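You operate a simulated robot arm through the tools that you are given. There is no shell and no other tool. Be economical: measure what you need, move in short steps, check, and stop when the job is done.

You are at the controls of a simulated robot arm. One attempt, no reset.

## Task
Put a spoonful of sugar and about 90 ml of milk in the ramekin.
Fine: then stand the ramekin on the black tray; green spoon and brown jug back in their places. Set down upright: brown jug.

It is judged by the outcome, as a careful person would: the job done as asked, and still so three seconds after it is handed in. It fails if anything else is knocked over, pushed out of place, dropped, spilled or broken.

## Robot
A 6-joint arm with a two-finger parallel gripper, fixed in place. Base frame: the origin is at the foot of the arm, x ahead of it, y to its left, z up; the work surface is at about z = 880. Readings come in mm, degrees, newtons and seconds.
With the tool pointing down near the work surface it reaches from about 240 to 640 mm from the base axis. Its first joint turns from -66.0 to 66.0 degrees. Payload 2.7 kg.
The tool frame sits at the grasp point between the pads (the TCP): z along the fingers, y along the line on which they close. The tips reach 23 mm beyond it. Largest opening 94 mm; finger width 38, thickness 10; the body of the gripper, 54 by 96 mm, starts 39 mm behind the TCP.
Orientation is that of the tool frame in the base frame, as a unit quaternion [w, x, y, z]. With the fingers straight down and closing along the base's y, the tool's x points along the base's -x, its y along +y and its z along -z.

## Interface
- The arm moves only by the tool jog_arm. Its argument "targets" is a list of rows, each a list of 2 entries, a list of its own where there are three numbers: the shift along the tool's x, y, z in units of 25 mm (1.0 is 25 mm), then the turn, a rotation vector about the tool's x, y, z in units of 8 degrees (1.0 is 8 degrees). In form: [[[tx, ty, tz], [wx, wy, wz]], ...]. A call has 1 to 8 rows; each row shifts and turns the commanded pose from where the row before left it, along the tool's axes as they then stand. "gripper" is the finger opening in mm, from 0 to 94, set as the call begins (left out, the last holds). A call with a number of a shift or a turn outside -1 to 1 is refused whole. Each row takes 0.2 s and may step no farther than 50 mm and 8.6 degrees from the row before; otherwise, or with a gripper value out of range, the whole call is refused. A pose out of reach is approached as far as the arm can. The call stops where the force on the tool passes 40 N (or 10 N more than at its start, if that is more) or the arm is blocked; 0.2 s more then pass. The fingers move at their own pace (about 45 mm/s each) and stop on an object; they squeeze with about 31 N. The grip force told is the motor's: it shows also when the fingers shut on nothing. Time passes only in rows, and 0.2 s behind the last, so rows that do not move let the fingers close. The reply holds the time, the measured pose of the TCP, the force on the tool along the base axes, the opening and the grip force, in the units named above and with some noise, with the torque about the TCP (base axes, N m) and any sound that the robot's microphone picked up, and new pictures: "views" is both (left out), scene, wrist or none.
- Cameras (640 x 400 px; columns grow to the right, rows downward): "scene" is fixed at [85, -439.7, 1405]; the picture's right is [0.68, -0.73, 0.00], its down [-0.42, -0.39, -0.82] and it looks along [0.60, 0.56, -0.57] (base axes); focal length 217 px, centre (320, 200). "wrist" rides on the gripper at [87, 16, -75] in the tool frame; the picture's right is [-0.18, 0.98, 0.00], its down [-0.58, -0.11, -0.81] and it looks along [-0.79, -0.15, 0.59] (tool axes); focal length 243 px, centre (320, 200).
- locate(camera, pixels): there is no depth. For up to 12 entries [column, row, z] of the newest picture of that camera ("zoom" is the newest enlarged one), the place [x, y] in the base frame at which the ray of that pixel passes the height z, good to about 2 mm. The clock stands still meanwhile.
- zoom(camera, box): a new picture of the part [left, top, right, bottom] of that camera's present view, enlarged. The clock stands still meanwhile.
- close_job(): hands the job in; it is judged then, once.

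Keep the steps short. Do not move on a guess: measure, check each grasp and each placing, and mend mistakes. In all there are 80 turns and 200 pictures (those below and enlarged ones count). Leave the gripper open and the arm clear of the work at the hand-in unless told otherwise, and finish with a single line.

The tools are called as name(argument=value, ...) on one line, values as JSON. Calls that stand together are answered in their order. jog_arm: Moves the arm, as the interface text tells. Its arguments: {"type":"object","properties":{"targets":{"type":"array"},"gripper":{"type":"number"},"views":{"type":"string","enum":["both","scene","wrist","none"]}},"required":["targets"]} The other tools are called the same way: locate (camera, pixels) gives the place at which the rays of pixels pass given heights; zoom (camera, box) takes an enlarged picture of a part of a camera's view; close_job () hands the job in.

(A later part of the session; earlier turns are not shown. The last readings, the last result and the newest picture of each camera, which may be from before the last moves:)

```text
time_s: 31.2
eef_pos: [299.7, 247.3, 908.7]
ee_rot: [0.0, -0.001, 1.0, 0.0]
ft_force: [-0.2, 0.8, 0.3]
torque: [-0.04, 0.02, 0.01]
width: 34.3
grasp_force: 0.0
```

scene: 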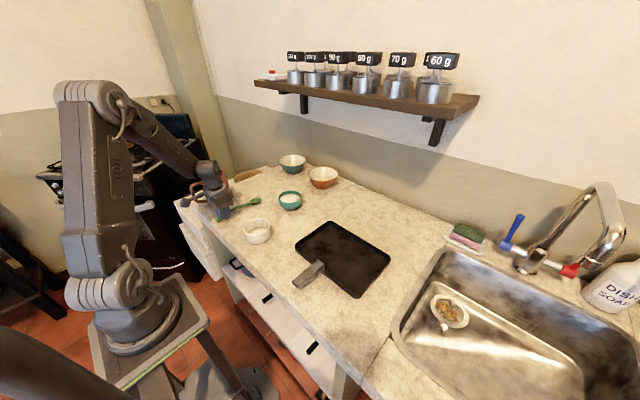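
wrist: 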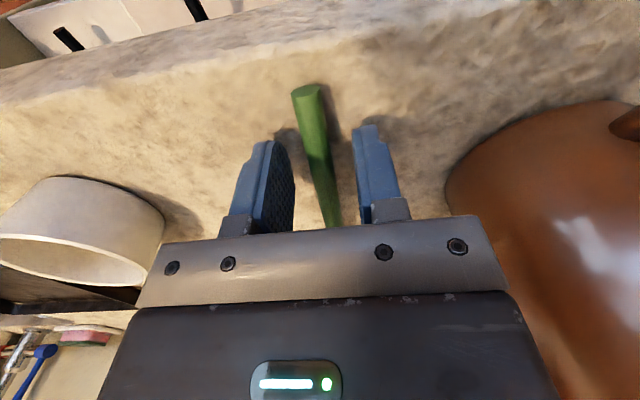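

The spoon is released where it was. I'll rise and pitch the camera to examine the jug and handle.

jog_arm(targets=[[[0, 0, -1], [0, 0, 0]], [[0, 0, -1], [0, 0, 0]], [[0, 0, -1], [0, 0, 0]], [[0, 0, -1], [0, 0, 0]], [[0, 0, -1], [0, 0, 0]], [[0, 0, -1], [0, 0, 0]], [[0, 0, -1], [0, 0, 0]], [[0, 0, -1], [0, 0, 0]]], views="none")

jog_arm(targets=[[[0, 0.5, -1], [0, 1, 0]], [[0, 0.5, 0], [0, 1, 0]], [[0, 0.5, 0], [0, 1, 0]], [[0, 0.5, 0], [0, 0, 0]]])

zoom(camera="scene", box=[180, 160, 280, 250])

```text
time_s: 33.0
eef_pos: [300.2, 246.2, 1108.7]
ee_rot: [0.0, 0.0, 1.0, -0.001]
ft_force: [-0.9, -0.2, -0.3]
torque: [0.02, 0.0, 0.02]
width: 34.0
grasp_force: 0.0
```

```text
time_s: 34.0
eef_pos: [298.1, 296.0, 1135.0]
ee_rot: [-0.209, 0.0, 0.978, 0.0]
ft_force: [-0.1, 1.1, -0.4]
torque: [0.02, -0.02, -0.01]
width: 34.0
grasp_force: 0.1
```

scene: 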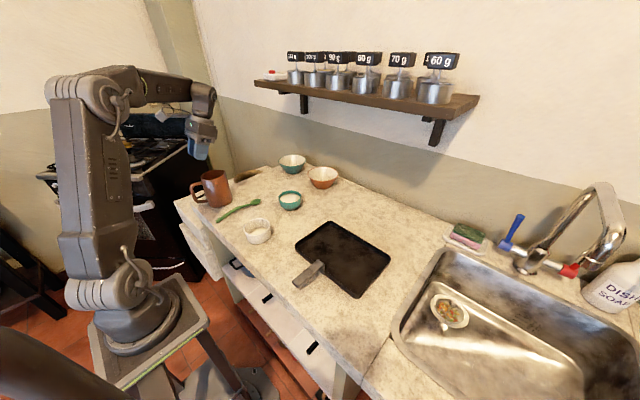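
wrist: 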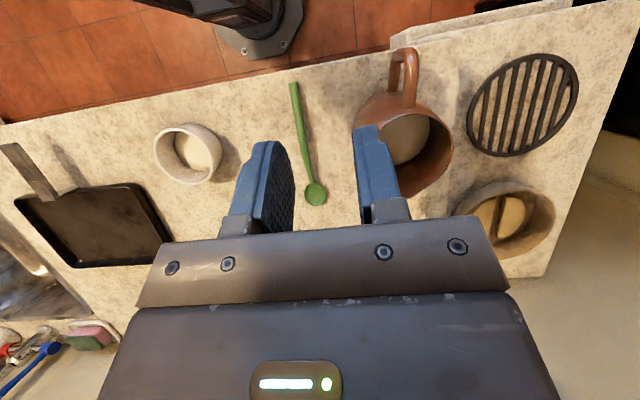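

```text
4.44 times, centred on (230, 205) of scene
```

zoom: 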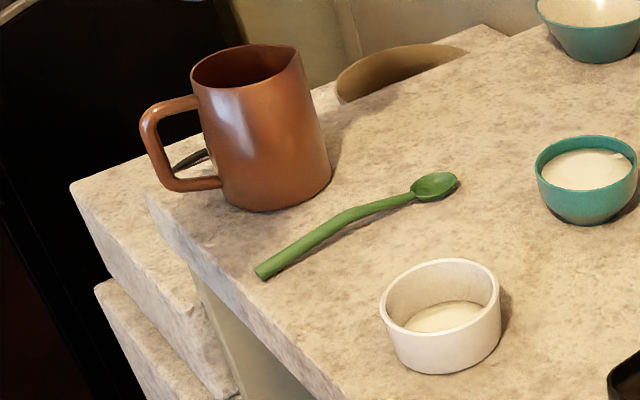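

The spoon lies as before. I'll enlarge the jug in the wrist view.

zoom(camera="wrist", box=[335, 30, 495, 210])

zoom(camera="scene", box=[185, 160, 245, 215])

```text
2.22 times, centred on (415, 120) of wrist
```

zoom: 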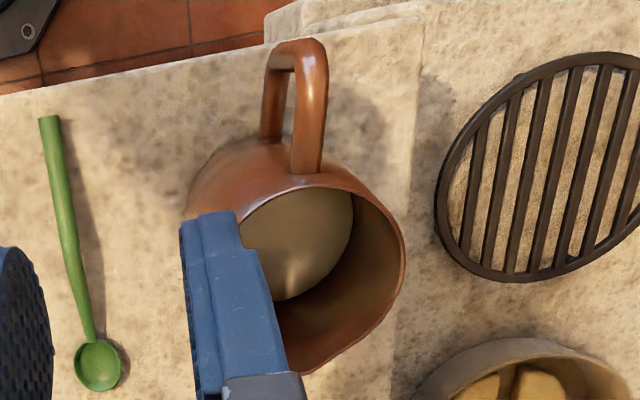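

```text
7.27 times, centred on (215, 188) of scene
```

zoom: 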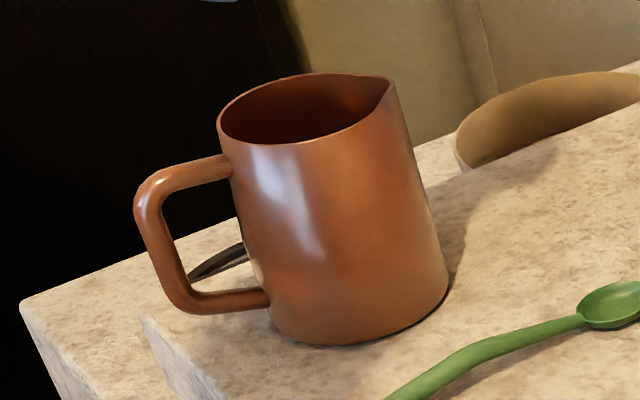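

locate(camera="wrist", pixels=[[408.2, 197.4, 1000], [408.2, 197.4, 1020], [405.1, 48.8, 980], [405.1, 48.8, 1000], [409.6, 111, 990], [409.6, 111, 1010], [392.5, 90.7, 900], [392.5, 90.7, 910], [452.8, 147, 1000], [452.8, 147, 1020], [355, 118, 880], [372, 97, 880]])

locate(camera="scene", pixels=[[225, 171, 1000], [225, 171, 1020], [190.2, 187.5, 960], [190.2, 187.5, 980], [202.6, 183, 980], [202.6, 183, 1000], [208, 201, 900], [208, 201, 910], [191, 199.5, 900], [191, 199.5, 920], [201.3, 176, 1000], [201.3, 176, 1020]])

locate(camera="zoom", pixels=[[310, 345, 880], [448, 285, 880], [265, 335, 880], [380, 335, 880], [135, 205, 960], [140, 195, 980], [232, 165, 985], [268, 297, 900], [178, 308, 900], [217, 120, 1010], [388, 100, 1010], [310, 75, 1010]])

```text
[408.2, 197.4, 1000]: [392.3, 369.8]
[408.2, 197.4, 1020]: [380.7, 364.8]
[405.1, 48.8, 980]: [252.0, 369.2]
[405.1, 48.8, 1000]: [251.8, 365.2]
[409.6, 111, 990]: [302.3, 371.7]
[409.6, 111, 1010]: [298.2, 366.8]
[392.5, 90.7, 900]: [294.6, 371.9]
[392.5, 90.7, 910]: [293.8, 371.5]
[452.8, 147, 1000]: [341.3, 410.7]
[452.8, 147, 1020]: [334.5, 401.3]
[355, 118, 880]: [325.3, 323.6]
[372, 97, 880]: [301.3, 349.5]
```

```text
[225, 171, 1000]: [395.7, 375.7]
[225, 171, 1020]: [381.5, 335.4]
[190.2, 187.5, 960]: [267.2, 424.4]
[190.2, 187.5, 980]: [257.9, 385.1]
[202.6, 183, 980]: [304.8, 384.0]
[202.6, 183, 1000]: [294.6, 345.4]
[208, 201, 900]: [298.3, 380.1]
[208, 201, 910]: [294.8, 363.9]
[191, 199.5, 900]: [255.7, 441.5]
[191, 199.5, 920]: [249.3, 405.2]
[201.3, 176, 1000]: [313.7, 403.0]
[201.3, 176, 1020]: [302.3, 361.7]
```

```text
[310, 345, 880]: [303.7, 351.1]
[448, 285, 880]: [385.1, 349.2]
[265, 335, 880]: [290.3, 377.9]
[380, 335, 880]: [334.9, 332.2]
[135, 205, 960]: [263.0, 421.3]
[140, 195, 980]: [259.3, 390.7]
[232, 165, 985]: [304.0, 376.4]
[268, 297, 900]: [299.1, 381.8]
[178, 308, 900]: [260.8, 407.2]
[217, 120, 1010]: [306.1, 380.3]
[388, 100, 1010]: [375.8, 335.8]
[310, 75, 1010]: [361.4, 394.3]
```

Jug: centre ≈(343,370), rim z≈1003, spout tip (391,370), handle's vertical bar at x≈252–266 in the plane y≈370. Before taking it, I'll measure the ramekin's interior to know how deep 90 ml is.

zoom(camera="wrist", box=[140, 110, 240, 195])

zoom(camera="scene", box=[237, 210, 277, 246])

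```text
4.71 times, centred on (190, 152) of wrist
```

zoom: 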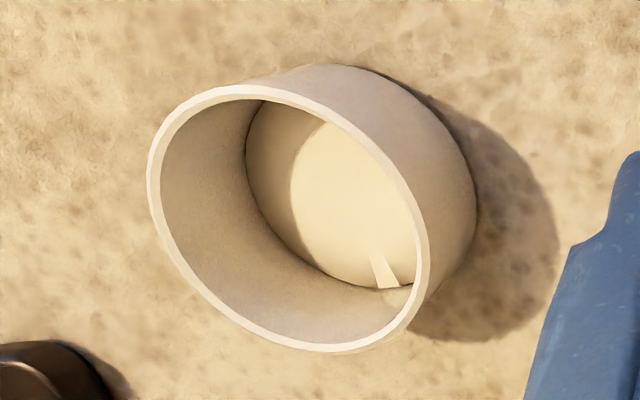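

```text
11.11 times, centred on (257, 228) of scene
```

zoom: 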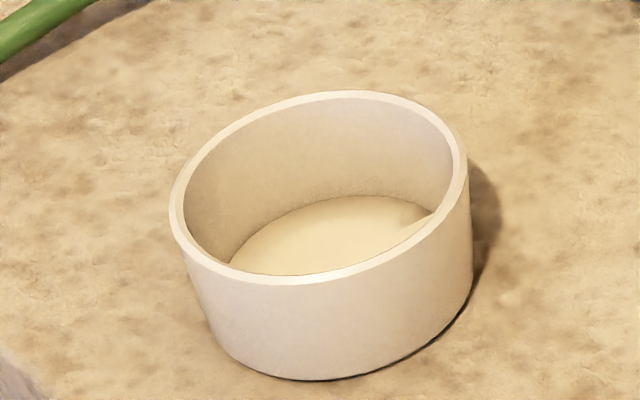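

locate(camera="zoom", pixels=[[169, 205, 922], [469, 180, 922], [370, 90, 922], [280, 284, 922], [180, 205, 922], [455, 180, 922], [370, 99, 922], [280, 275, 922], [370, 196, 885], [370, 196, 890], [290, 380, 880], [250, 372, 880]])

locate(camera="wrist", pixels=[[153.5, 148, 922], [213, 162.5, 922], [189, 127.5, 922], [194, 184.3, 922], [174.3, 142, 885], [209, 160, 885], [181, 131, 885], [202, 171, 885]])

```text
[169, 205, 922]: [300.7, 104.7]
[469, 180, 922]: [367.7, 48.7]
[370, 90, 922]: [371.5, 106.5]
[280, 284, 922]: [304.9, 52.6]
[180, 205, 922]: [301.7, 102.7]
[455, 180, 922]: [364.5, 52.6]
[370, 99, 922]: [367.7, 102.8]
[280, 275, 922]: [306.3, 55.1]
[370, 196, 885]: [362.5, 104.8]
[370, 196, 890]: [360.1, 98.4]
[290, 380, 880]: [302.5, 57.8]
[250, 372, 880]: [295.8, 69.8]
```

```text
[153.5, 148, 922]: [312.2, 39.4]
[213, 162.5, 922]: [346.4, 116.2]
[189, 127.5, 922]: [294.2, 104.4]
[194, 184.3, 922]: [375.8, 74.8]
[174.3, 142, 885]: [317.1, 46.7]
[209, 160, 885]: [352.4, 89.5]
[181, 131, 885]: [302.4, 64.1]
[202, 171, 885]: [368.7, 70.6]
```

Ramekin: centre ≈(335,79), inner diameter ≈80, interior floor ≈884, so 90 ml is about 18 mm — milk surface near z≈904, about half height. Now I'll tilt the tool to point forward-down 44° for the jug's handle.

jog_arm(targets=[[[0, 0, 0], [0, -1, 0]], [[0, 0, 0], [0, -1, 0]], [[0, 0, 0], [0, -1, 0]], [[0, 0, 0], [0, -1, 0]], [[0, 0, 0], [0, -1, 0]], [[0, 0, 0], [0, -1, 0]], [[0, 0, 0], [0, -1, 0]], [[0, 0, 0], [0, -1, 0]]], gripper=42, views="none")

jog_arm(targets=[[[0, 0, 0], [0, -0.5, 0]], [[0.873, 0.493, -0.056], [0, 0, 0]], [[0.873, 0.493, -0.056], [0, 0, 0]], [[0.873, 0.493, -0.056], [0, 0, 0]], [[0.873, 0.493, -0.056], [0, 0, 0]], [[0.873, 0.493, -0.056], [0, 0, 0]], [[0.873, 0.493, -0.056], [0, 0, 0]]])

```text
time_s: 35.8
eef_pos: [299.1, 297.8, 1133.7]
ee_rot: [0.343, -0.001, 0.939, 0.001]
ft_force: [-0.7, 0.1, 0.1]
torque: [-0.01, -0.01, 0.0]
width: 41.9
grasp_force: 0.1
```

```text
time_s: 37.4
eef_pos: [296.8, 319.6, 1035.7]
ee_rot: [0.374, 0.0, 0.927, 0.0]
ft_force: [0.0, 0.0, -0.4]
torque: [0.0, 0.03, 0.02]
width: 41.8
grasp_force: 0.1
out of reach, approached as far as the arm can: row 2, 3, 4, 5, 6, 7
```

scene: 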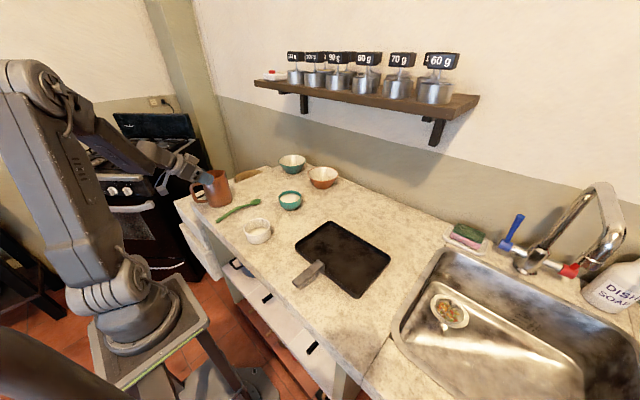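
wrist: 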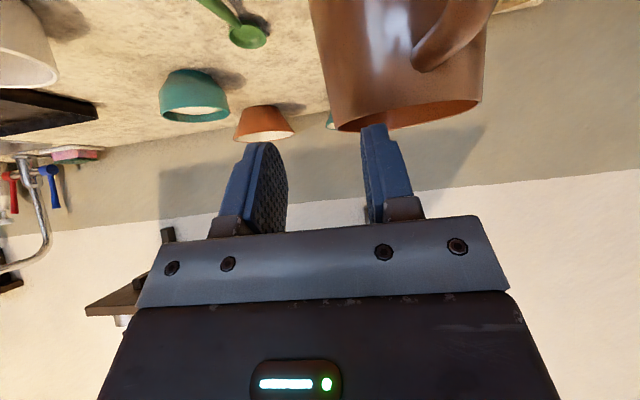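

That pose is out of reach — the arm cannot fold that close. A vertical grasp from above on the handle's corner (x≈266, z≈967) is reachable instead. First I'll back straight up a little to see where the commanded pose stands.

jog_arm(targets=[[[-0.695, 0, -0.719], [0, 0, 0]], [[-0.695, 0, -0.719], [0, 0, 0]]], views="none")

```text
time_s: 38.0
eef_pos: [302.2, 315.5, 1083.0]
ee_rot: [0.375, -0.001, 0.927, 0.001]
ft_force: [-0.3, -0.3, -0.1]
torque: [0.02, -0.01, -0.03]
width: 41.9
grasp_force: 0.0
out of reach, approached as far as the arm can: row 1
```

It recovered cleanly. I'll rotate the tool back to vertical here and read the pose.

jog_arm(targets=[[[0, 0, 0], [0, 1, 0]], [[0, 0, 0], [0, 1, 0]], [[0, 0, 0], [0, 1, 0]], [[0, 0, 0], [0, 1, 0]], [[0, 0, 0], [0, 1, 0]], [[0, 0, 0], [0, 0.5, 0]]], views="none")

```text
time_s: 39.4
eef_pos: [299.9, 316.7, 1084.2]
ee_rot: [-0.001, -0.001, 1.0, 0.0]
ft_force: [-0.7, -1.1, 0.0]
torque: [-0.01, -0.02, 0.05]
width: 42.0
grasp_force: 0.0
```

Vertical at (300,317,1084). Next I'll move above the handle at (266,370) staying above the rim.

jog_arm(targets=[[[0.46, 0.71, 0], [0, 0, 0]], [[0.46, 0.71, 0.4], [0, 0, 0]], [[0.45, 0.71, 0.8], [0, 0, 0]]])

zoom(camera="wrist", box=[220, 40, 460, 240])

zoom(camera="scene", box=[175, 150, 245, 215])

```text
time_s: 40.2
eef_pos: [264.3, 371.2, 1054.7]
ee_rot: [0.0, 0.0, 1.0, 0.0]
ft_force: [-0.3, -0.1, -0.2]
torque: [-0.01, 0.0, -0.01]
width: 42.0
grasp_force: 0.1
```

scene: 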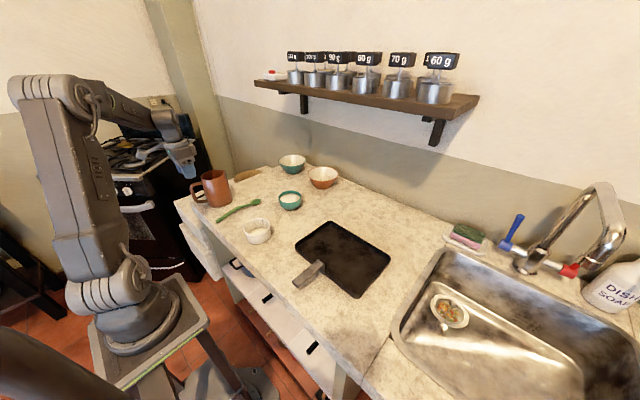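
wrist: 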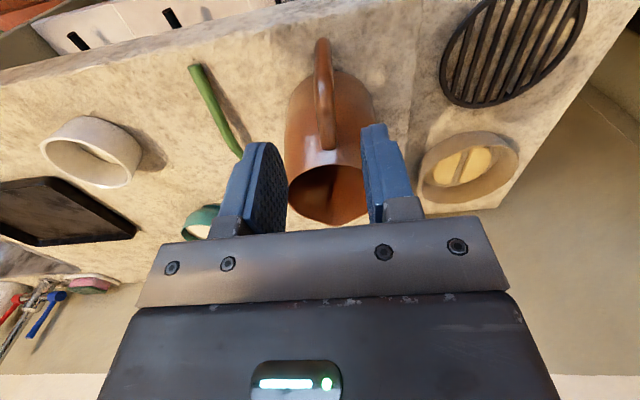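

```text
2.00 times, centred on (340, 140) of wrist
```

zoom: 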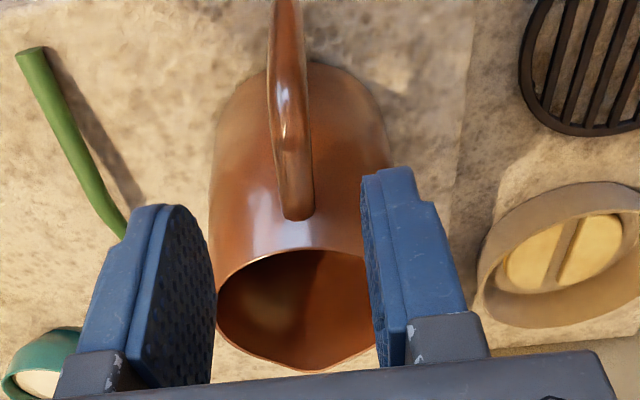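

```text
6.15 times, centred on (210, 182) of scene
```

zoom: 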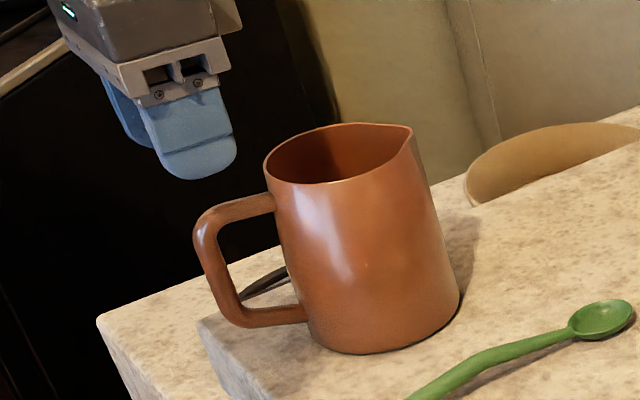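

locate(camera="wrist", pixels=[[322, 39, 985], [324, 70, 985], [325, 100, 985], [328, 145, 985], [316, 75, 980], [332, 75, 980], [332, 224, 1003], [289, 190, 1003], [366, 165, 1003]])

locate(camera="zoom", pixels=[[196, 225, 975], [207, 262, 950], [220, 300, 920], [275, 200, 985], [305, 315, 905], [235, 255, 950], [410, 128, 1003]])

```text
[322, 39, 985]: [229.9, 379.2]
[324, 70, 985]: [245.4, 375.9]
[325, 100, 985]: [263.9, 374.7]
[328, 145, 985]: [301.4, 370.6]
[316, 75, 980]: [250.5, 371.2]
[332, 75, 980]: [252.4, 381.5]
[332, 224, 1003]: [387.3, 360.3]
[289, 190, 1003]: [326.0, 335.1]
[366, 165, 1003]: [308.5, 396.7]
```

```text
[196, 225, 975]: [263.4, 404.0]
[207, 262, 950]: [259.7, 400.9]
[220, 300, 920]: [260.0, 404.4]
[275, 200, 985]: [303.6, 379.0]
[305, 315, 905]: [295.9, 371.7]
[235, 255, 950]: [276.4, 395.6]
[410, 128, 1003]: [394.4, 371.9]
```

The handle runs from (301,371) to about (252,375), turned ≈-4°. I'll align (yaw 4°, y≈373.5) and lower so the tips just straddle the handle top.

jog_arm(targets=[[[-0.1, 0.1, 0.8], [0, 0, 0.5]], [[0, 0, 0.7], [0, 0, 0]], [[0, 0, 0.6], [0, 0, 0]]], views="wrist")

zoom(camera="scene", box=[175, 150, 245, 215])

zoom(camera="wrist", box=[220, 40, 460, 240])

```text
time_s: 41.0
eef_pos: [268.3, 373.3, 1001.9]
ee_rot: [0.0, 0.035, 0.999, 0.0]
ft_force: [0.1, -0.1, 0.2]
torque: [0.01, 0.04, -0.01]
width: 42.0
grasp_force: 0.1
```

wrist: 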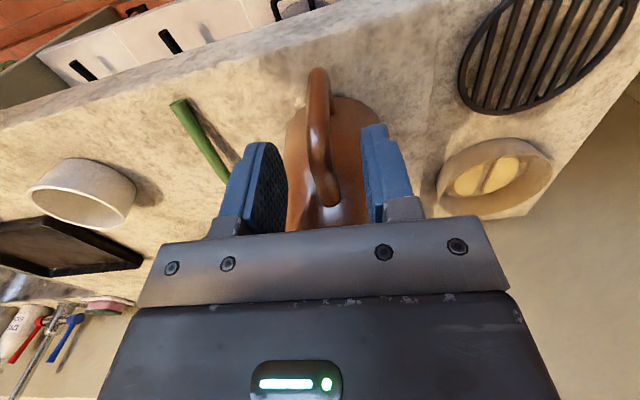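

```text
6.15 times, centred on (210, 182) of scene
```

zoom: 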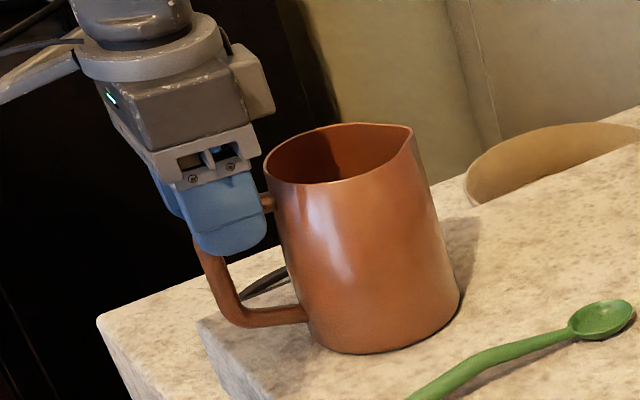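

```text
2.00 times, centred on (340, 140) of wrist
```

zoom: 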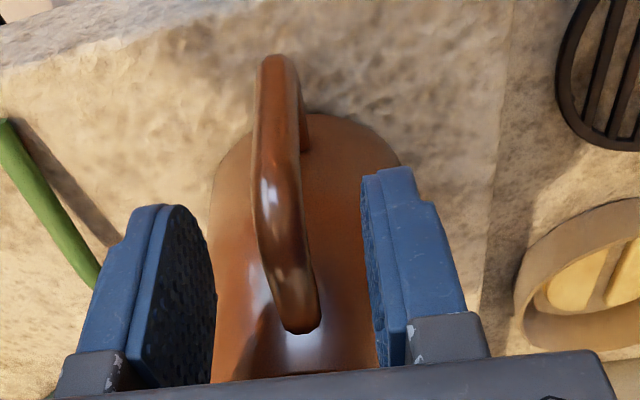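

locate(camera="zoom", pixels=[[302, 325, 988], [290, 270, 988], [278, 230, 988], [268, 195, 985], [270, 130, 950], [277, 65, 915], [255, 195, 980], [300, 195, 980]])

```text
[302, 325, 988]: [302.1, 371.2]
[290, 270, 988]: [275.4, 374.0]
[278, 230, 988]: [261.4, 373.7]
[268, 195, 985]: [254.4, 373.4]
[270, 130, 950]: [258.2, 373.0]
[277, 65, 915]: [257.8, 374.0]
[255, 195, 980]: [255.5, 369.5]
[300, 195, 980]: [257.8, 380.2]
```

Handle line is y≈373 at the TCP, matching. I'll descend 32 mm to z≈970 and close.

jog_arm(targets=[[[0, 0, 0.65], [0, 0, 0]], [[0, 0, 0.63], [0, 0, 0]]], views="none")

jog_arm(targets=[[[0, 0, 0], [0, 0, 0]], [[0, 0, 0], [0, 0, 0]], [[0, 0, 0], [0, 0, 0]], [[0, 0, 0], [0, 0, 0]]], gripper=0, views="wrist")

zoom(camera="scene", box=[175, 150, 245, 215])

```text
time_s: 41.6
eef_pos: [268.0, 374.1, 969.0]
ee_rot: [0.0, 0.035, 0.999, 0.0]
ft_force: [0.0, 0.2, 1.0]
torque: [0.0, 0.02, 0.01]
width: 41.9
grasp_force: 0.1
```

```text
time_s: 42.6
eef_pos: [267.6, 372.7, 969.4]
ee_rot: [0.0, 0.035, 0.999, 0.001]
ft_force: [0.5, 0.9, 0.1]
torque: [0.01, -0.06, 0.01]
width: 12.5
grasp_force: 30.6
```

wrist: 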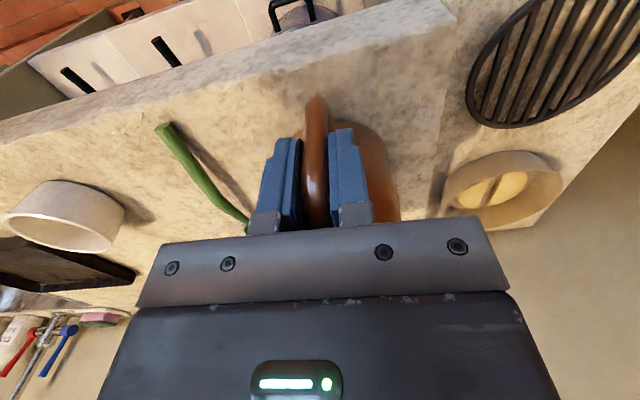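

```text
6.15 times, centred on (210, 182) of scene
```

zoom: 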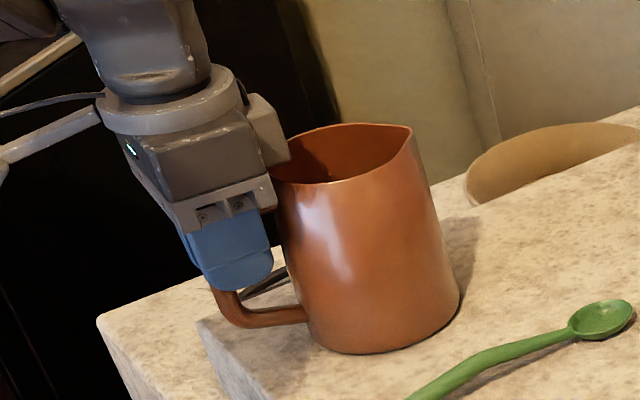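

The handle is gripped (12.5 mm) and the jug didn't move. I'll lift 15 mm slowly and check weight and tilt.

jog_arm(targets=[[[0, 0, -0.15], [0, 0, 0]], [[0, 0, -0.2], [0, 0, 0]], [[0, 0, -0.25], [0, 0, 0]], [[0, 0, 0], [0, 0, 0]]], views="none")

zoom(camera="scene", box=[175, 150, 245, 215])

```text
time_s: 43.6
eef_pos: [266.9, 372.7, 985.0]
ee_rot: [0.001, 0.035, 0.999, 0.0]
ft_force: [-0.4, 0.3, -4.8]
torque: [0.02, 0.35, 0.01]
width: 12.6
grasp_force: 31.3
```

```text
6.15 times, centred on (210, 182) of scene
```

zoom: 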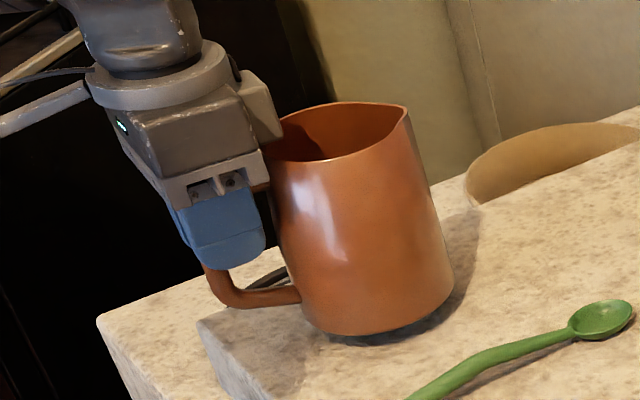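

Lifted off cleanly: about 4.8 N and 0.35 N·m, still level. I'll raise it 100 mm and carry it toward (335,230), steadily.

jog_arm(targets=[[[0, 0, -0.6], [0, 0, 0]], [[0, 0, -0.8], [0, 0, 0]], [[0, 0, -0.8], [0, 0, 0]], [[0, 0, -0.8], [0, 0, 0]], [[0, 0, -0.6], [0, 0, 0]], [[0, 0, -0.4], [0, 0, 0]], [[-0.3, -0.5, 0], [0, 0, 0]], [[-0.4, -0.72, 0], [0, 0, 0]]], views="none")

jog_arm(targets=[[[-0.42, -0.76, 0], [0, 0, 0]], [[-0.42, -0.76, 0], [0, 0, 0]], [[-0.42, -0.76, 0], [0, 0, 0]], [[-0.42, -0.76, 0], [0, 0, 0]], [[-0.42, -0.72, 0], [0, 0, 0]], [[-0.29, -0.54, 0], [0, 0, 0]], [[0, 0, 0], [0, 0, 0.5]], [[0, 0, 0], [0, 0, 0.75]]], views="none")

jog_arm(targets=[[[0, 0, 0], [0, 0, 1]], [[0, 0, 0], [0, 0, 1]], [[0, 0, 0], [0, 0, 1]], [[0, 0, 0], [0, 0, 1]], [[0, 0, 0], [0, 0, 1]], [[0, 0, 0], [0, 0, 1]], [[0, 0, 0], [0, 0, 1]], [[0, 0, 0], [0, 0, 1]]], views="scene")

```text
time_s: 45.4
eef_pos: [284.2, 341.1, 1085.7]
ee_rot: [0.0, 0.034, 0.999, 0.0]
ft_force: [0.1, 0.4, -5.1]
torque: [0.0, 0.33, 0.02]
width: 12.5
grasp_force: 31.3
```

```text
time_s: 47.2
eef_pos: [335.9, 229.8, 1084.6]
ee_rot: [0.0, 0.122, 0.993, 0.0]
ft_force: [0.8, 0.1, -5.0]
torque: [0.09, 0.33, 0.01]
width: 12.3
grasp_force: 30.9
```

```text
time_s: 49.0
eef_pos: [335.1, 230.6, 1085.4]
ee_rot: [0.0, 0.63, 0.777, 0.0]
ft_force: [-0.5, 0.1, -5.4]
torque: [0.33, 0.07, 0.01]
width: 12.7
grasp_force: 31.4
```

scene: 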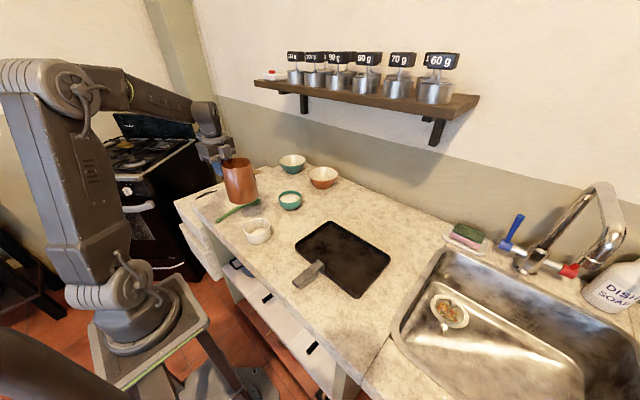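

Yaw 78°. I'll finish the last 12° and look at the milk level in the jug.

jog_arm(targets=[[[0, 0, 0], [0, 0, 0.8]], [[0, 0, 0], [0, 0, 0.69]], [[0, 0, 0], [0, 0, 0]]], views="none")

zoom(camera="scene", box=[190, 130, 290, 250])

```text
time_s: 49.8
eef_pos: [334.9, 230.2, 1084.3]
ee_rot: [0.0, 0.707, 0.707, 0.0]
ft_force: [-0.3, 0.6, -4.7]
torque: [0.35, -0.02, -0.02]
width: 12.6
grasp_force: 31.1
```

```text
3.33 times, centred on (240, 190) of scene
```

zoom: 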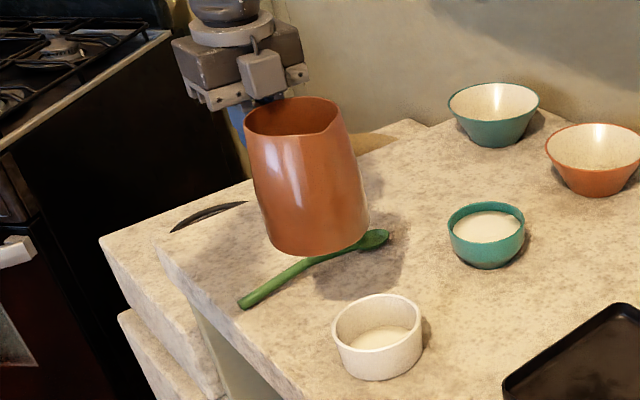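

The jug is upright over the free area and its spout points at the ramekin. Now I'll begin tilting to 32° while lowering the spout toward the ramekin.

jog_arm(targets=[[[0.01, 0, 0.022], [0, 0.5, 0]], [[0.01, 0, 0.022], [0, 0.5, 0]], [[-0.046, 0, 0.038], [0, 0.5, 0]], [[-0.046, 0, 0.038], [0, 0.5, 0]], [[-0.198, 0, 0.039], [0, 1, 0]], [[-0.147, 0, -0.009], [0, 0.5, 0]], [[-0.147, 0, -0.009], [0, 0.5, 0]]], views="none")

jog_arm(targets=[[[-0.23, 0, 0.055], [0, 0.5, 0]], [[-0.23, 0, 0.055], [0, 0.5, 0]], [[-0.268, 0, 0.02], [0, 0.5, 0]], [[-0.268, 0, 0.02], [0, 0.5, 0]], [[0, 0, 0], [0, 0, 0]]])

zoom(camera="scene", box=[200, 150, 300, 250])

```text
time_s: 51.4
eef_pos: [335.6, 217.8, 1076.7]
ee_rot: [-0.195, 0.679, 0.68, 0.196]
ft_force: [-1.1, 0.3, -5.4]
torque: [0.16, 0.0, 0.0]
width: 12.8
grasp_force: 31.0
```

```text
time_s: 52.6
eef_pos: [336.4, 199.3, 1057.8]
ee_rot: [-0.288, 0.645, 0.646, 0.288]
ft_force: [-0.3, 0.6, -5.7]
torque: [0.05, 0.01, 0.0]
width: 12.7
grasp_force: 31.0
```

scene: 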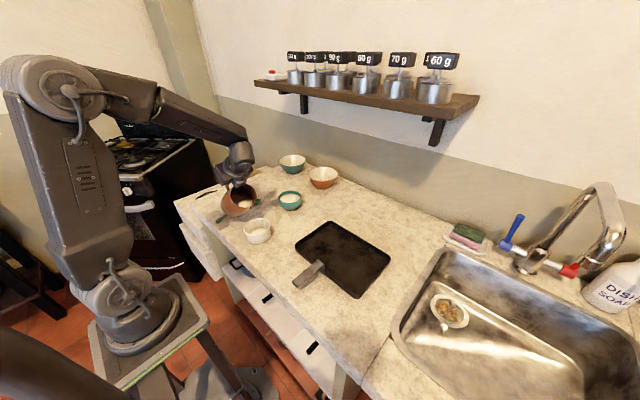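
wrist: 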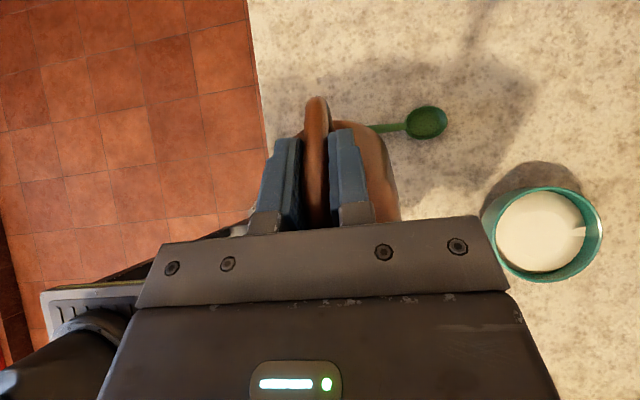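

```text
4.00 times, centred on (250, 200) of scene
```

zoom: 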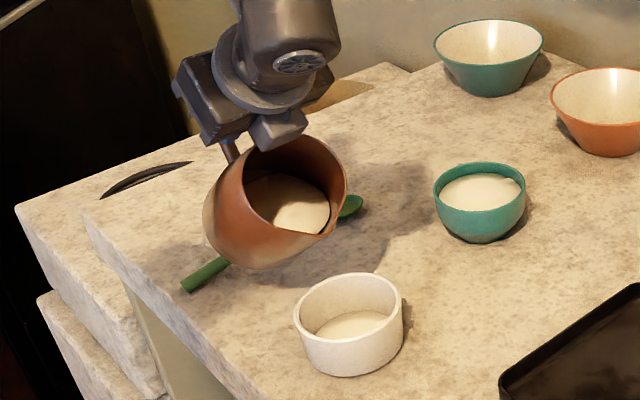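

The milk surface is already close to the lip at 48°. I'll check precisely where the spout tip is.

zoom(camera="scene", box=[228, 175, 278, 225])

locate(camera="scene", pixels=[[250.5, 208.75, 990], [250.5, 208.75, 980], [250.5, 208.75, 1000]])

```text
8.00 times, centred on (253, 200) of scene
```

zoom: 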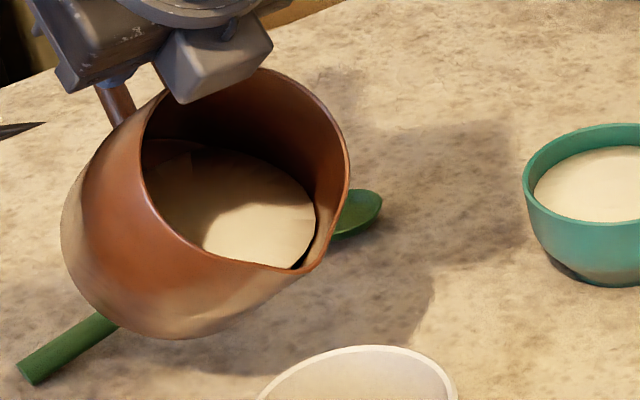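

```text
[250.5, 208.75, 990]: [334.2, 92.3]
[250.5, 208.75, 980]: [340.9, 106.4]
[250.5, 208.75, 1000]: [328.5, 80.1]
```

The spout tip is where my model says (335,92,990). I'll lower it and tilt to 52°, watching for flow.

jog_arm(targets=[[[-0.27, 0, 0.136], [0, 0.25, 0]], [[-0.27, 0, 0.136], [0, 0.25, 0]], [[0, 0, 0], [0, 0, 0]]], views="none")

zoom(camera="scene", box=[218, 185, 288, 245])

```text
time_s: 53.4
eef_pos: [334.9, 196.4, 1042.9]
ee_rot: [-0.31, 0.635, 0.636, 0.31]
ft_force: [-0.4, 0.1, -4.9]
torque: [0.03, -0.01, -0.03]
width: 13.0
grasp_force: 30.9
```

```text
6.67 times, centred on (253, 215) of scene
```

zoom: 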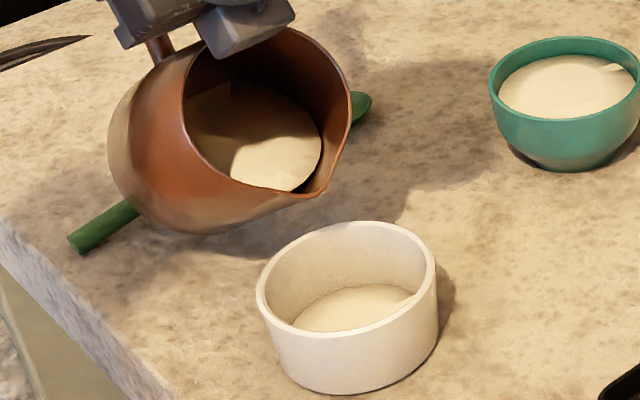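

No flow yet. I'll go to 56° slowly.

jog_arm(targets=[[[-0.041, 0, -0.082], [0, 0.25, 0]], [[-0.041, 0, -0.082], [0, 0.25, 0]], [[0, 0, 0], [0, 0, 0]]], views="none")

zoom(camera="scene", box=[218, 185, 288, 245])

```text
time_s: 54.2
eef_pos: [335.1, 193.0, 1044.3]
ee_rot: [-0.332, 0.624, 0.625, 0.332]
ft_force: [-0.9, -0.9, -6.1]
torque: [0.04, 0.02, -0.04]
width: 12.7
grasp_force: 31.2
```

```text
6.67 times, centred on (253, 215) of scene
```

zoom: 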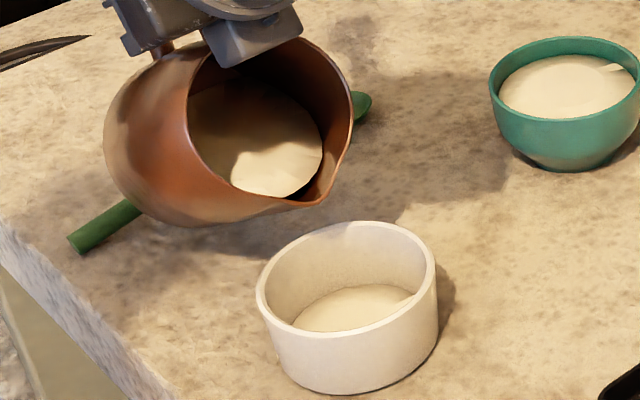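

Still no flow; to 60°.

jog_arm(targets=[[[-0.014, 0, -0.114], [0, 0.25, 0]], [[-0.014, 0, -0.114], [0, 0.25, 0]], [[0, 0, 0], [0, 0, 0]]], views="none")

zoom(camera="scene", box=[218, 185, 288, 245])

```text
time_s: 55.0
eef_pos: [335.4, 186.8, 1046.4]
ee_rot: [-0.353, 0.613, 0.612, 0.354]
ft_force: [-1.2, 0.0, -5.5]
torque: [-0.01, -0.03, 0.0]
width: 12.8
grasp_force: 31.1
```

```text
6.67 times, centred on (253, 215) of scene
```

zoom: 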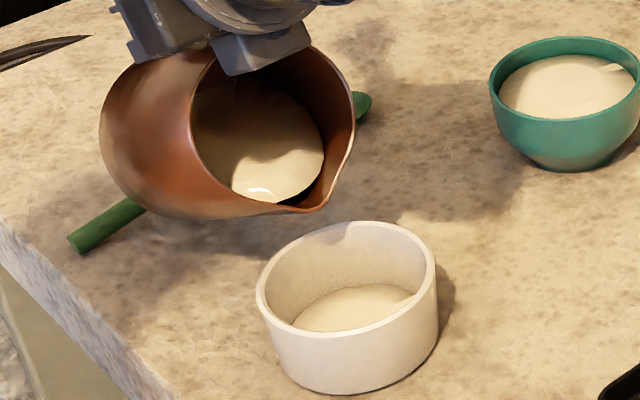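

Milk is now close to the lip. Two degrees more, with a look.

jog_arm(targets=[[[-0.006, 0, -0.135], [0, 0.25, 0]], [[0, 0, 0], [0, 0, 0]], [[0, 0, 0], [0, 0, 0]]], views="none")

zoom(camera="scene", box=[218, 185, 288, 245])

```text
time_s: 55.8
eef_pos: [333.8, 183.9, 1047.9]
ee_rot: [-0.364, 0.606, 0.607, 0.364]
ft_force: [1.0, -0.2, -4.8]
torque: [0.0, -0.01, -0.01]
width: 12.5
grasp_force: 31.3
```

```text
6.67 times, centred on (253, 215) of scene
```

zoom: 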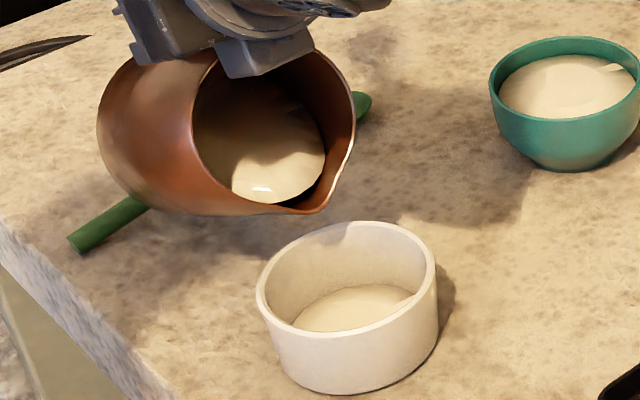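

Still just short. Three degrees more.

jog_arm(targets=[[[0.002, 0, -0.1], [0, 0.19, 0]], [[0.002, 0, -0.1], [0, 0.19, 0]], [[0, 0, 0], [0, 0, 0]]], views="none")

zoom(camera="scene", box=[218, 185, 288, 245])

```text
time_s: 56.6
eef_pos: [336.0, 179.4, 1050.4]
ee_rot: [-0.381, 0.595, 0.597, 0.38]
ft_force: [0.5, 0.1, -5.1]
torque: [-0.03, 0.01, 0.0]
width: 12.8
grasp_force: 30.7
```

```text
6.67 times, centred on (253, 215) of scene
```

zoom: 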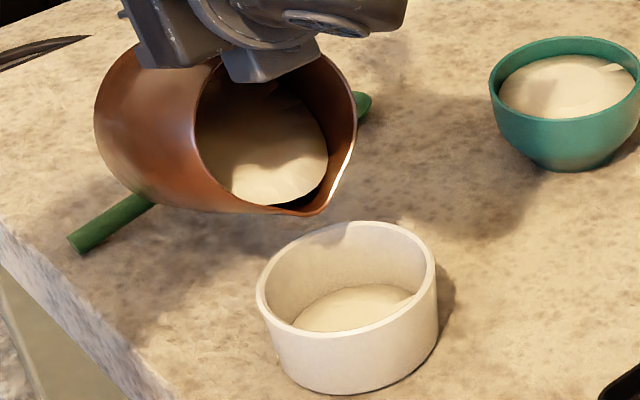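

Continuing to 68°.

jog_arm(targets=[[[0.005, 0, -0.113], [0, 0.19, 0]], [[0.005, 0, -0.113], [0, 0.19, 0]], [[0, 0, 0], [0, 0, 0]]], views="none")

zoom(camera="scene", box=[218, 185, 288, 245])

```text
time_s: 57.4
eef_pos: [335.9, 173.3, 1053.5]
ee_rot: [-0.397, 0.585, 0.586, 0.396]
ft_force: [-0.6, 0.4, -5.1]
torque: [-0.05, 0.01, 0.05]
width: 12.5
grasp_force: 31.0
```

```text
6.67 times, centred on (253, 215) of scene
```

zoom: 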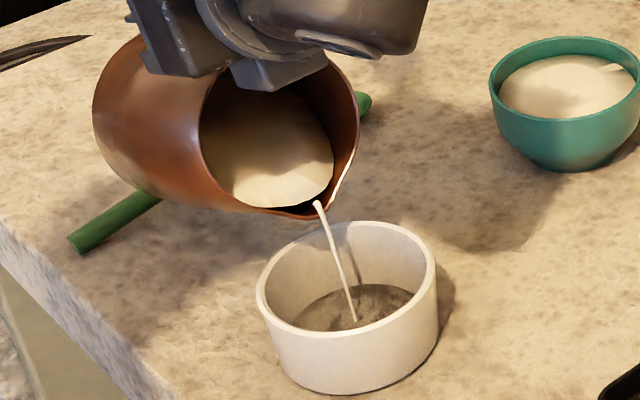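

A thin stream is falling into the ramekin. I'll hold for 0.6 s and look.

jog_arm(targets=[[[0, 0, 0], [0, 0, 0]], [[0, 0, 0], [0, 0, 0]]], views="none")

zoom(camera="scene", box=[218, 185, 288, 245])

```text
time_s: 58.0
eef_pos: [335.6, 174.8, 1051.9]
ee_rot: [-0.397, 0.585, 0.586, 0.395]
ft_force: [0.1, 0.8, -4.5]
torque: [-0.06, -0.05, -0.01]
width: 12.5
grasp_force: 30.8
```

```text
6.67 times, centred on (253, 215) of scene
```

zoom: 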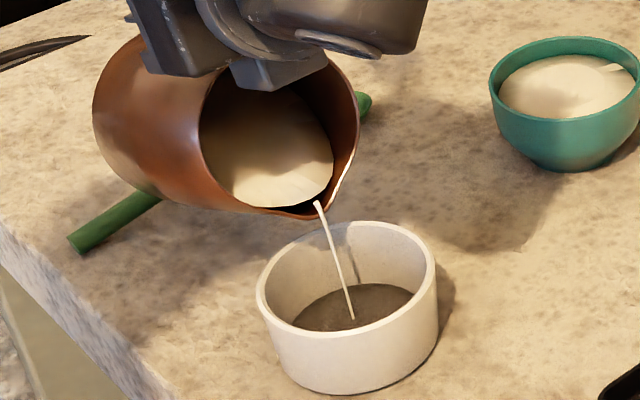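

The stream stays central and thin. I'll add 1° and let it run another second.

jog_arm(targets=[[[0.003, 0, -0.075], [0, 0.125, 0]], [[0, 0, 0], [0, 0, 0]], [[0, 0, 0], [0, 0, 0]], [[0, 0, 0], [0, 0, 0]]], views="none")

zoom(camera="scene", box=[218, 185, 288, 245])

```text
time_s: 59.0
eef_pos: [335.2, 172.6, 1053.5]
ee_rot: [-0.401, 0.582, 0.582, 0.401]
ft_force: [-0.1, -0.2, -4.9]
torque: [-0.06, 0.02, 0.03]
width: 12.9
grasp_force: 31.5
```

```text
6.67 times, centred on (253, 215) of scene
```

zoom: 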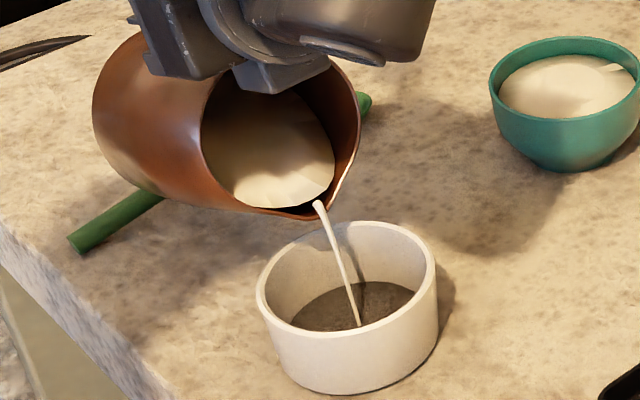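

The level has hardly risen (back edge row ≈281; target ≈252). I'll tilt 1.5° more and run about a second.

jog_arm(targets=[[[0.006, 0, -0.11], [0, 0.19, 0]], [[0, 0, 0], [0, 0, 0]], [[0, 0, 0], [0, 0, 0]], [[0, 0, 0], [0, 0, 0]]], views="none")

zoom(camera="scene", box=[218, 185, 288, 245])

```text
time_s: 60.0
eef_pos: [333.7, 170.0, 1053.6]
ee_rot: [-0.409, 0.577, 0.577, 0.409]
ft_force: [-0.8, -0.5, -5.4]
torque: [-0.08, -0.01, -0.01]
width: 12.7
grasp_force: 31.1
```

```text
6.67 times, centred on (253, 215) of scene
```

zoom: 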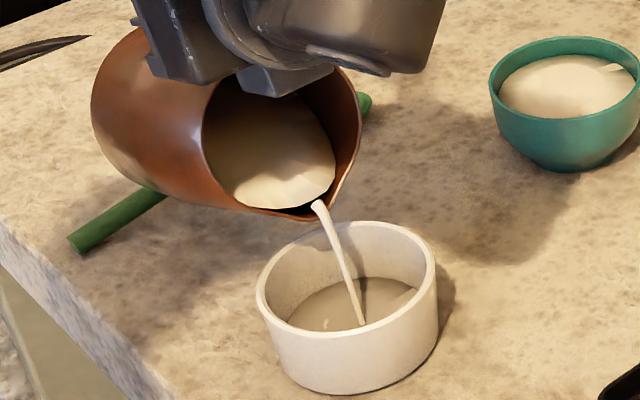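

Level ≈276 and rising. I'll shift back 5 mm so the stream stays central, and keep pouring about a second.

jog_arm(targets=[[[0.067, 0, 0.19], [0, 0, 0]], [[0, 0, 0], [0, 0, 0]], [[0, 0, 0], [0, 0, 0]], [[0, 0, 0], [0, 0, 0]]], views="none")

zoom(camera="scene", box=[218, 185, 288, 245])

```text
time_s: 61.0
eef_pos: [335.3, 174.9, 1054.9]
ee_rot: [-0.41, 0.576, 0.578, 0.408]
ft_force: [0.3, 0.0, -5.1]
torque: [-0.08, 0.01, -0.03]
width: 12.7
grasp_force: 30.9
```

```text
6.67 times, centred on (253, 215) of scene
```

zoom: 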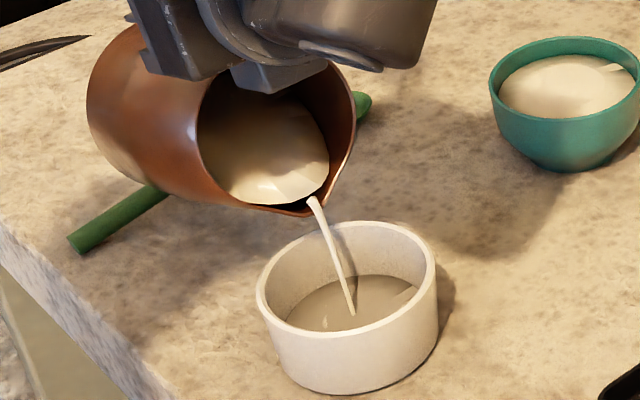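

Level ≈274 (about 25–30 ml). I'll tilt 2° more and pour about 1.2 s.

jog_arm(targets=[[[0.008, 0, -0.15], [0, 0.25, 0]], [[0, 0, 0], [0, 0, 0]], [[0, 0, 0], [0, 0, 0]], [[0, 0, 0], [0, 0, 0]], [[0, 0, 0], [0, 0, 0]]], views="none")

zoom(camera="scene", box=[218, 185, 288, 245])

```text
time_s: 62.2
eef_pos: [335.8, 171.9, 1056.0]
ee_rot: [-0.419, 0.569, 0.571, 0.418]
ft_force: [-0.5, 0.0, -4.6]
torque: [-0.15, 0.0, -0.03]
width: 12.3
grasp_force: 30.8
```

```text
6.67 times, centred on (253, 215) of scene
```

zoom: 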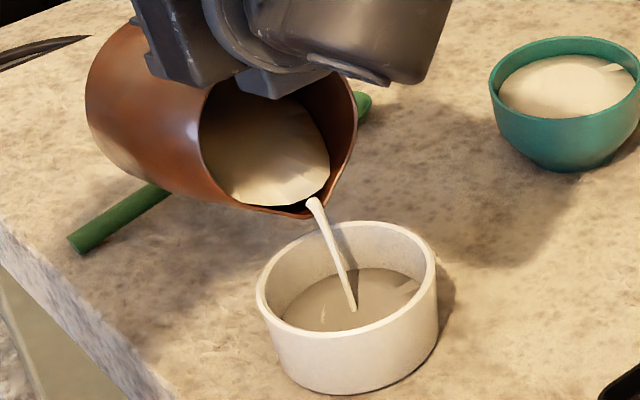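

Level ≈268. Another 2° and 1.2 s.

jog_arm(targets=[[[0.01, 0, -0.14], [0, 0.25, 0]], [[0, 0, 0], [0, 0, 0]], [[0, 0, 0], [0, 0, 0]], [[0, 0, 0], [0, 0, 0]], [[0, 0, 0], [0, 0, 0]]], views="none")

zoom(camera="scene", box=[218, 185, 288, 245])

```text
time_s: 63.4
eef_pos: [336.2, 168.0, 1058.1]
ee_rot: [-0.429, 0.562, 0.563, 0.428]
ft_force: [0.8, 0.0, -5.3]
torque: [-0.11, -0.01, -0.04]
width: 12.6
grasp_force: 31.1
```

```text
6.67 times, centred on (253, 215) of scene
```

zoom: 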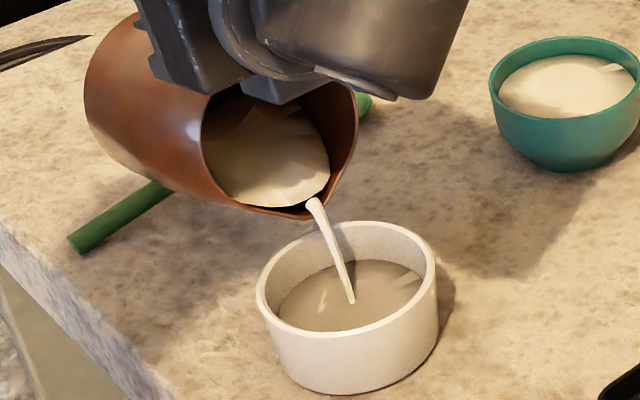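

Level ≈260. I'll compute the height from the back-edge pixel while the clock stands still.

locate(camera="zoom", pixels=[[375, 260, 895], [375, 260, 900], [375, 260, 905], [385, 227, 922], [270, 300, 922], [425, 275, 922], [425, 290, 900], [279, 308, 900]])

```text
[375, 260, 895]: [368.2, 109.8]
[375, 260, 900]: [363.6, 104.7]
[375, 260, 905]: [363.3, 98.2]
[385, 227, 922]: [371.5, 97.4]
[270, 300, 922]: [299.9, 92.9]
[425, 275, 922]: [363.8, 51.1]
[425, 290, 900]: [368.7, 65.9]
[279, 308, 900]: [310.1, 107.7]
```

Surface is z≈898, roughly 65–75 ml in. I'll hold about 0.6 s more and then tilt back in the same call to stop the flow.

jog_arm(targets=[[[0, 0, 0], [0, 0, 0]], [[0, 0, 0], [0, 0, 0]], [[0, 0, 0], [0, 0, 0]], [[-0.036, 0, 0.62], [0, -1, 0]], [[0.134, 0, 0.508], [0, -1, 0]], [[0.277, 0, 0.36], [0, -1, 0]]], views="none")

zoom(camera="scene", box=[218, 185, 288, 245])

zoom(camera="scene", box=[237, 210, 277, 246])

```text
time_s: 64.8
eef_pos: [335.3, 205.5, 1051.4]
ee_rot: [-0.301, 0.64, 0.639, 0.302]
ft_force: [0.7, -0.1, -5.1]
torque: [0.06, -0.01, -0.03]
width: 12.8
grasp_force: 30.8
```

```text
6.67 times, centred on (253, 215) of scene
```

zoom: 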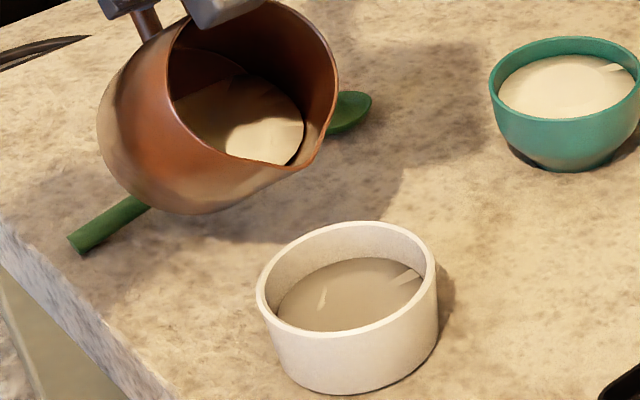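

```text
11.11 times, centred on (257, 228) of scene
```

zoom: 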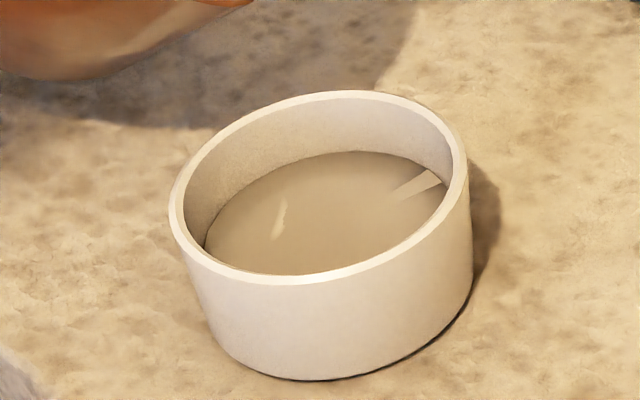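

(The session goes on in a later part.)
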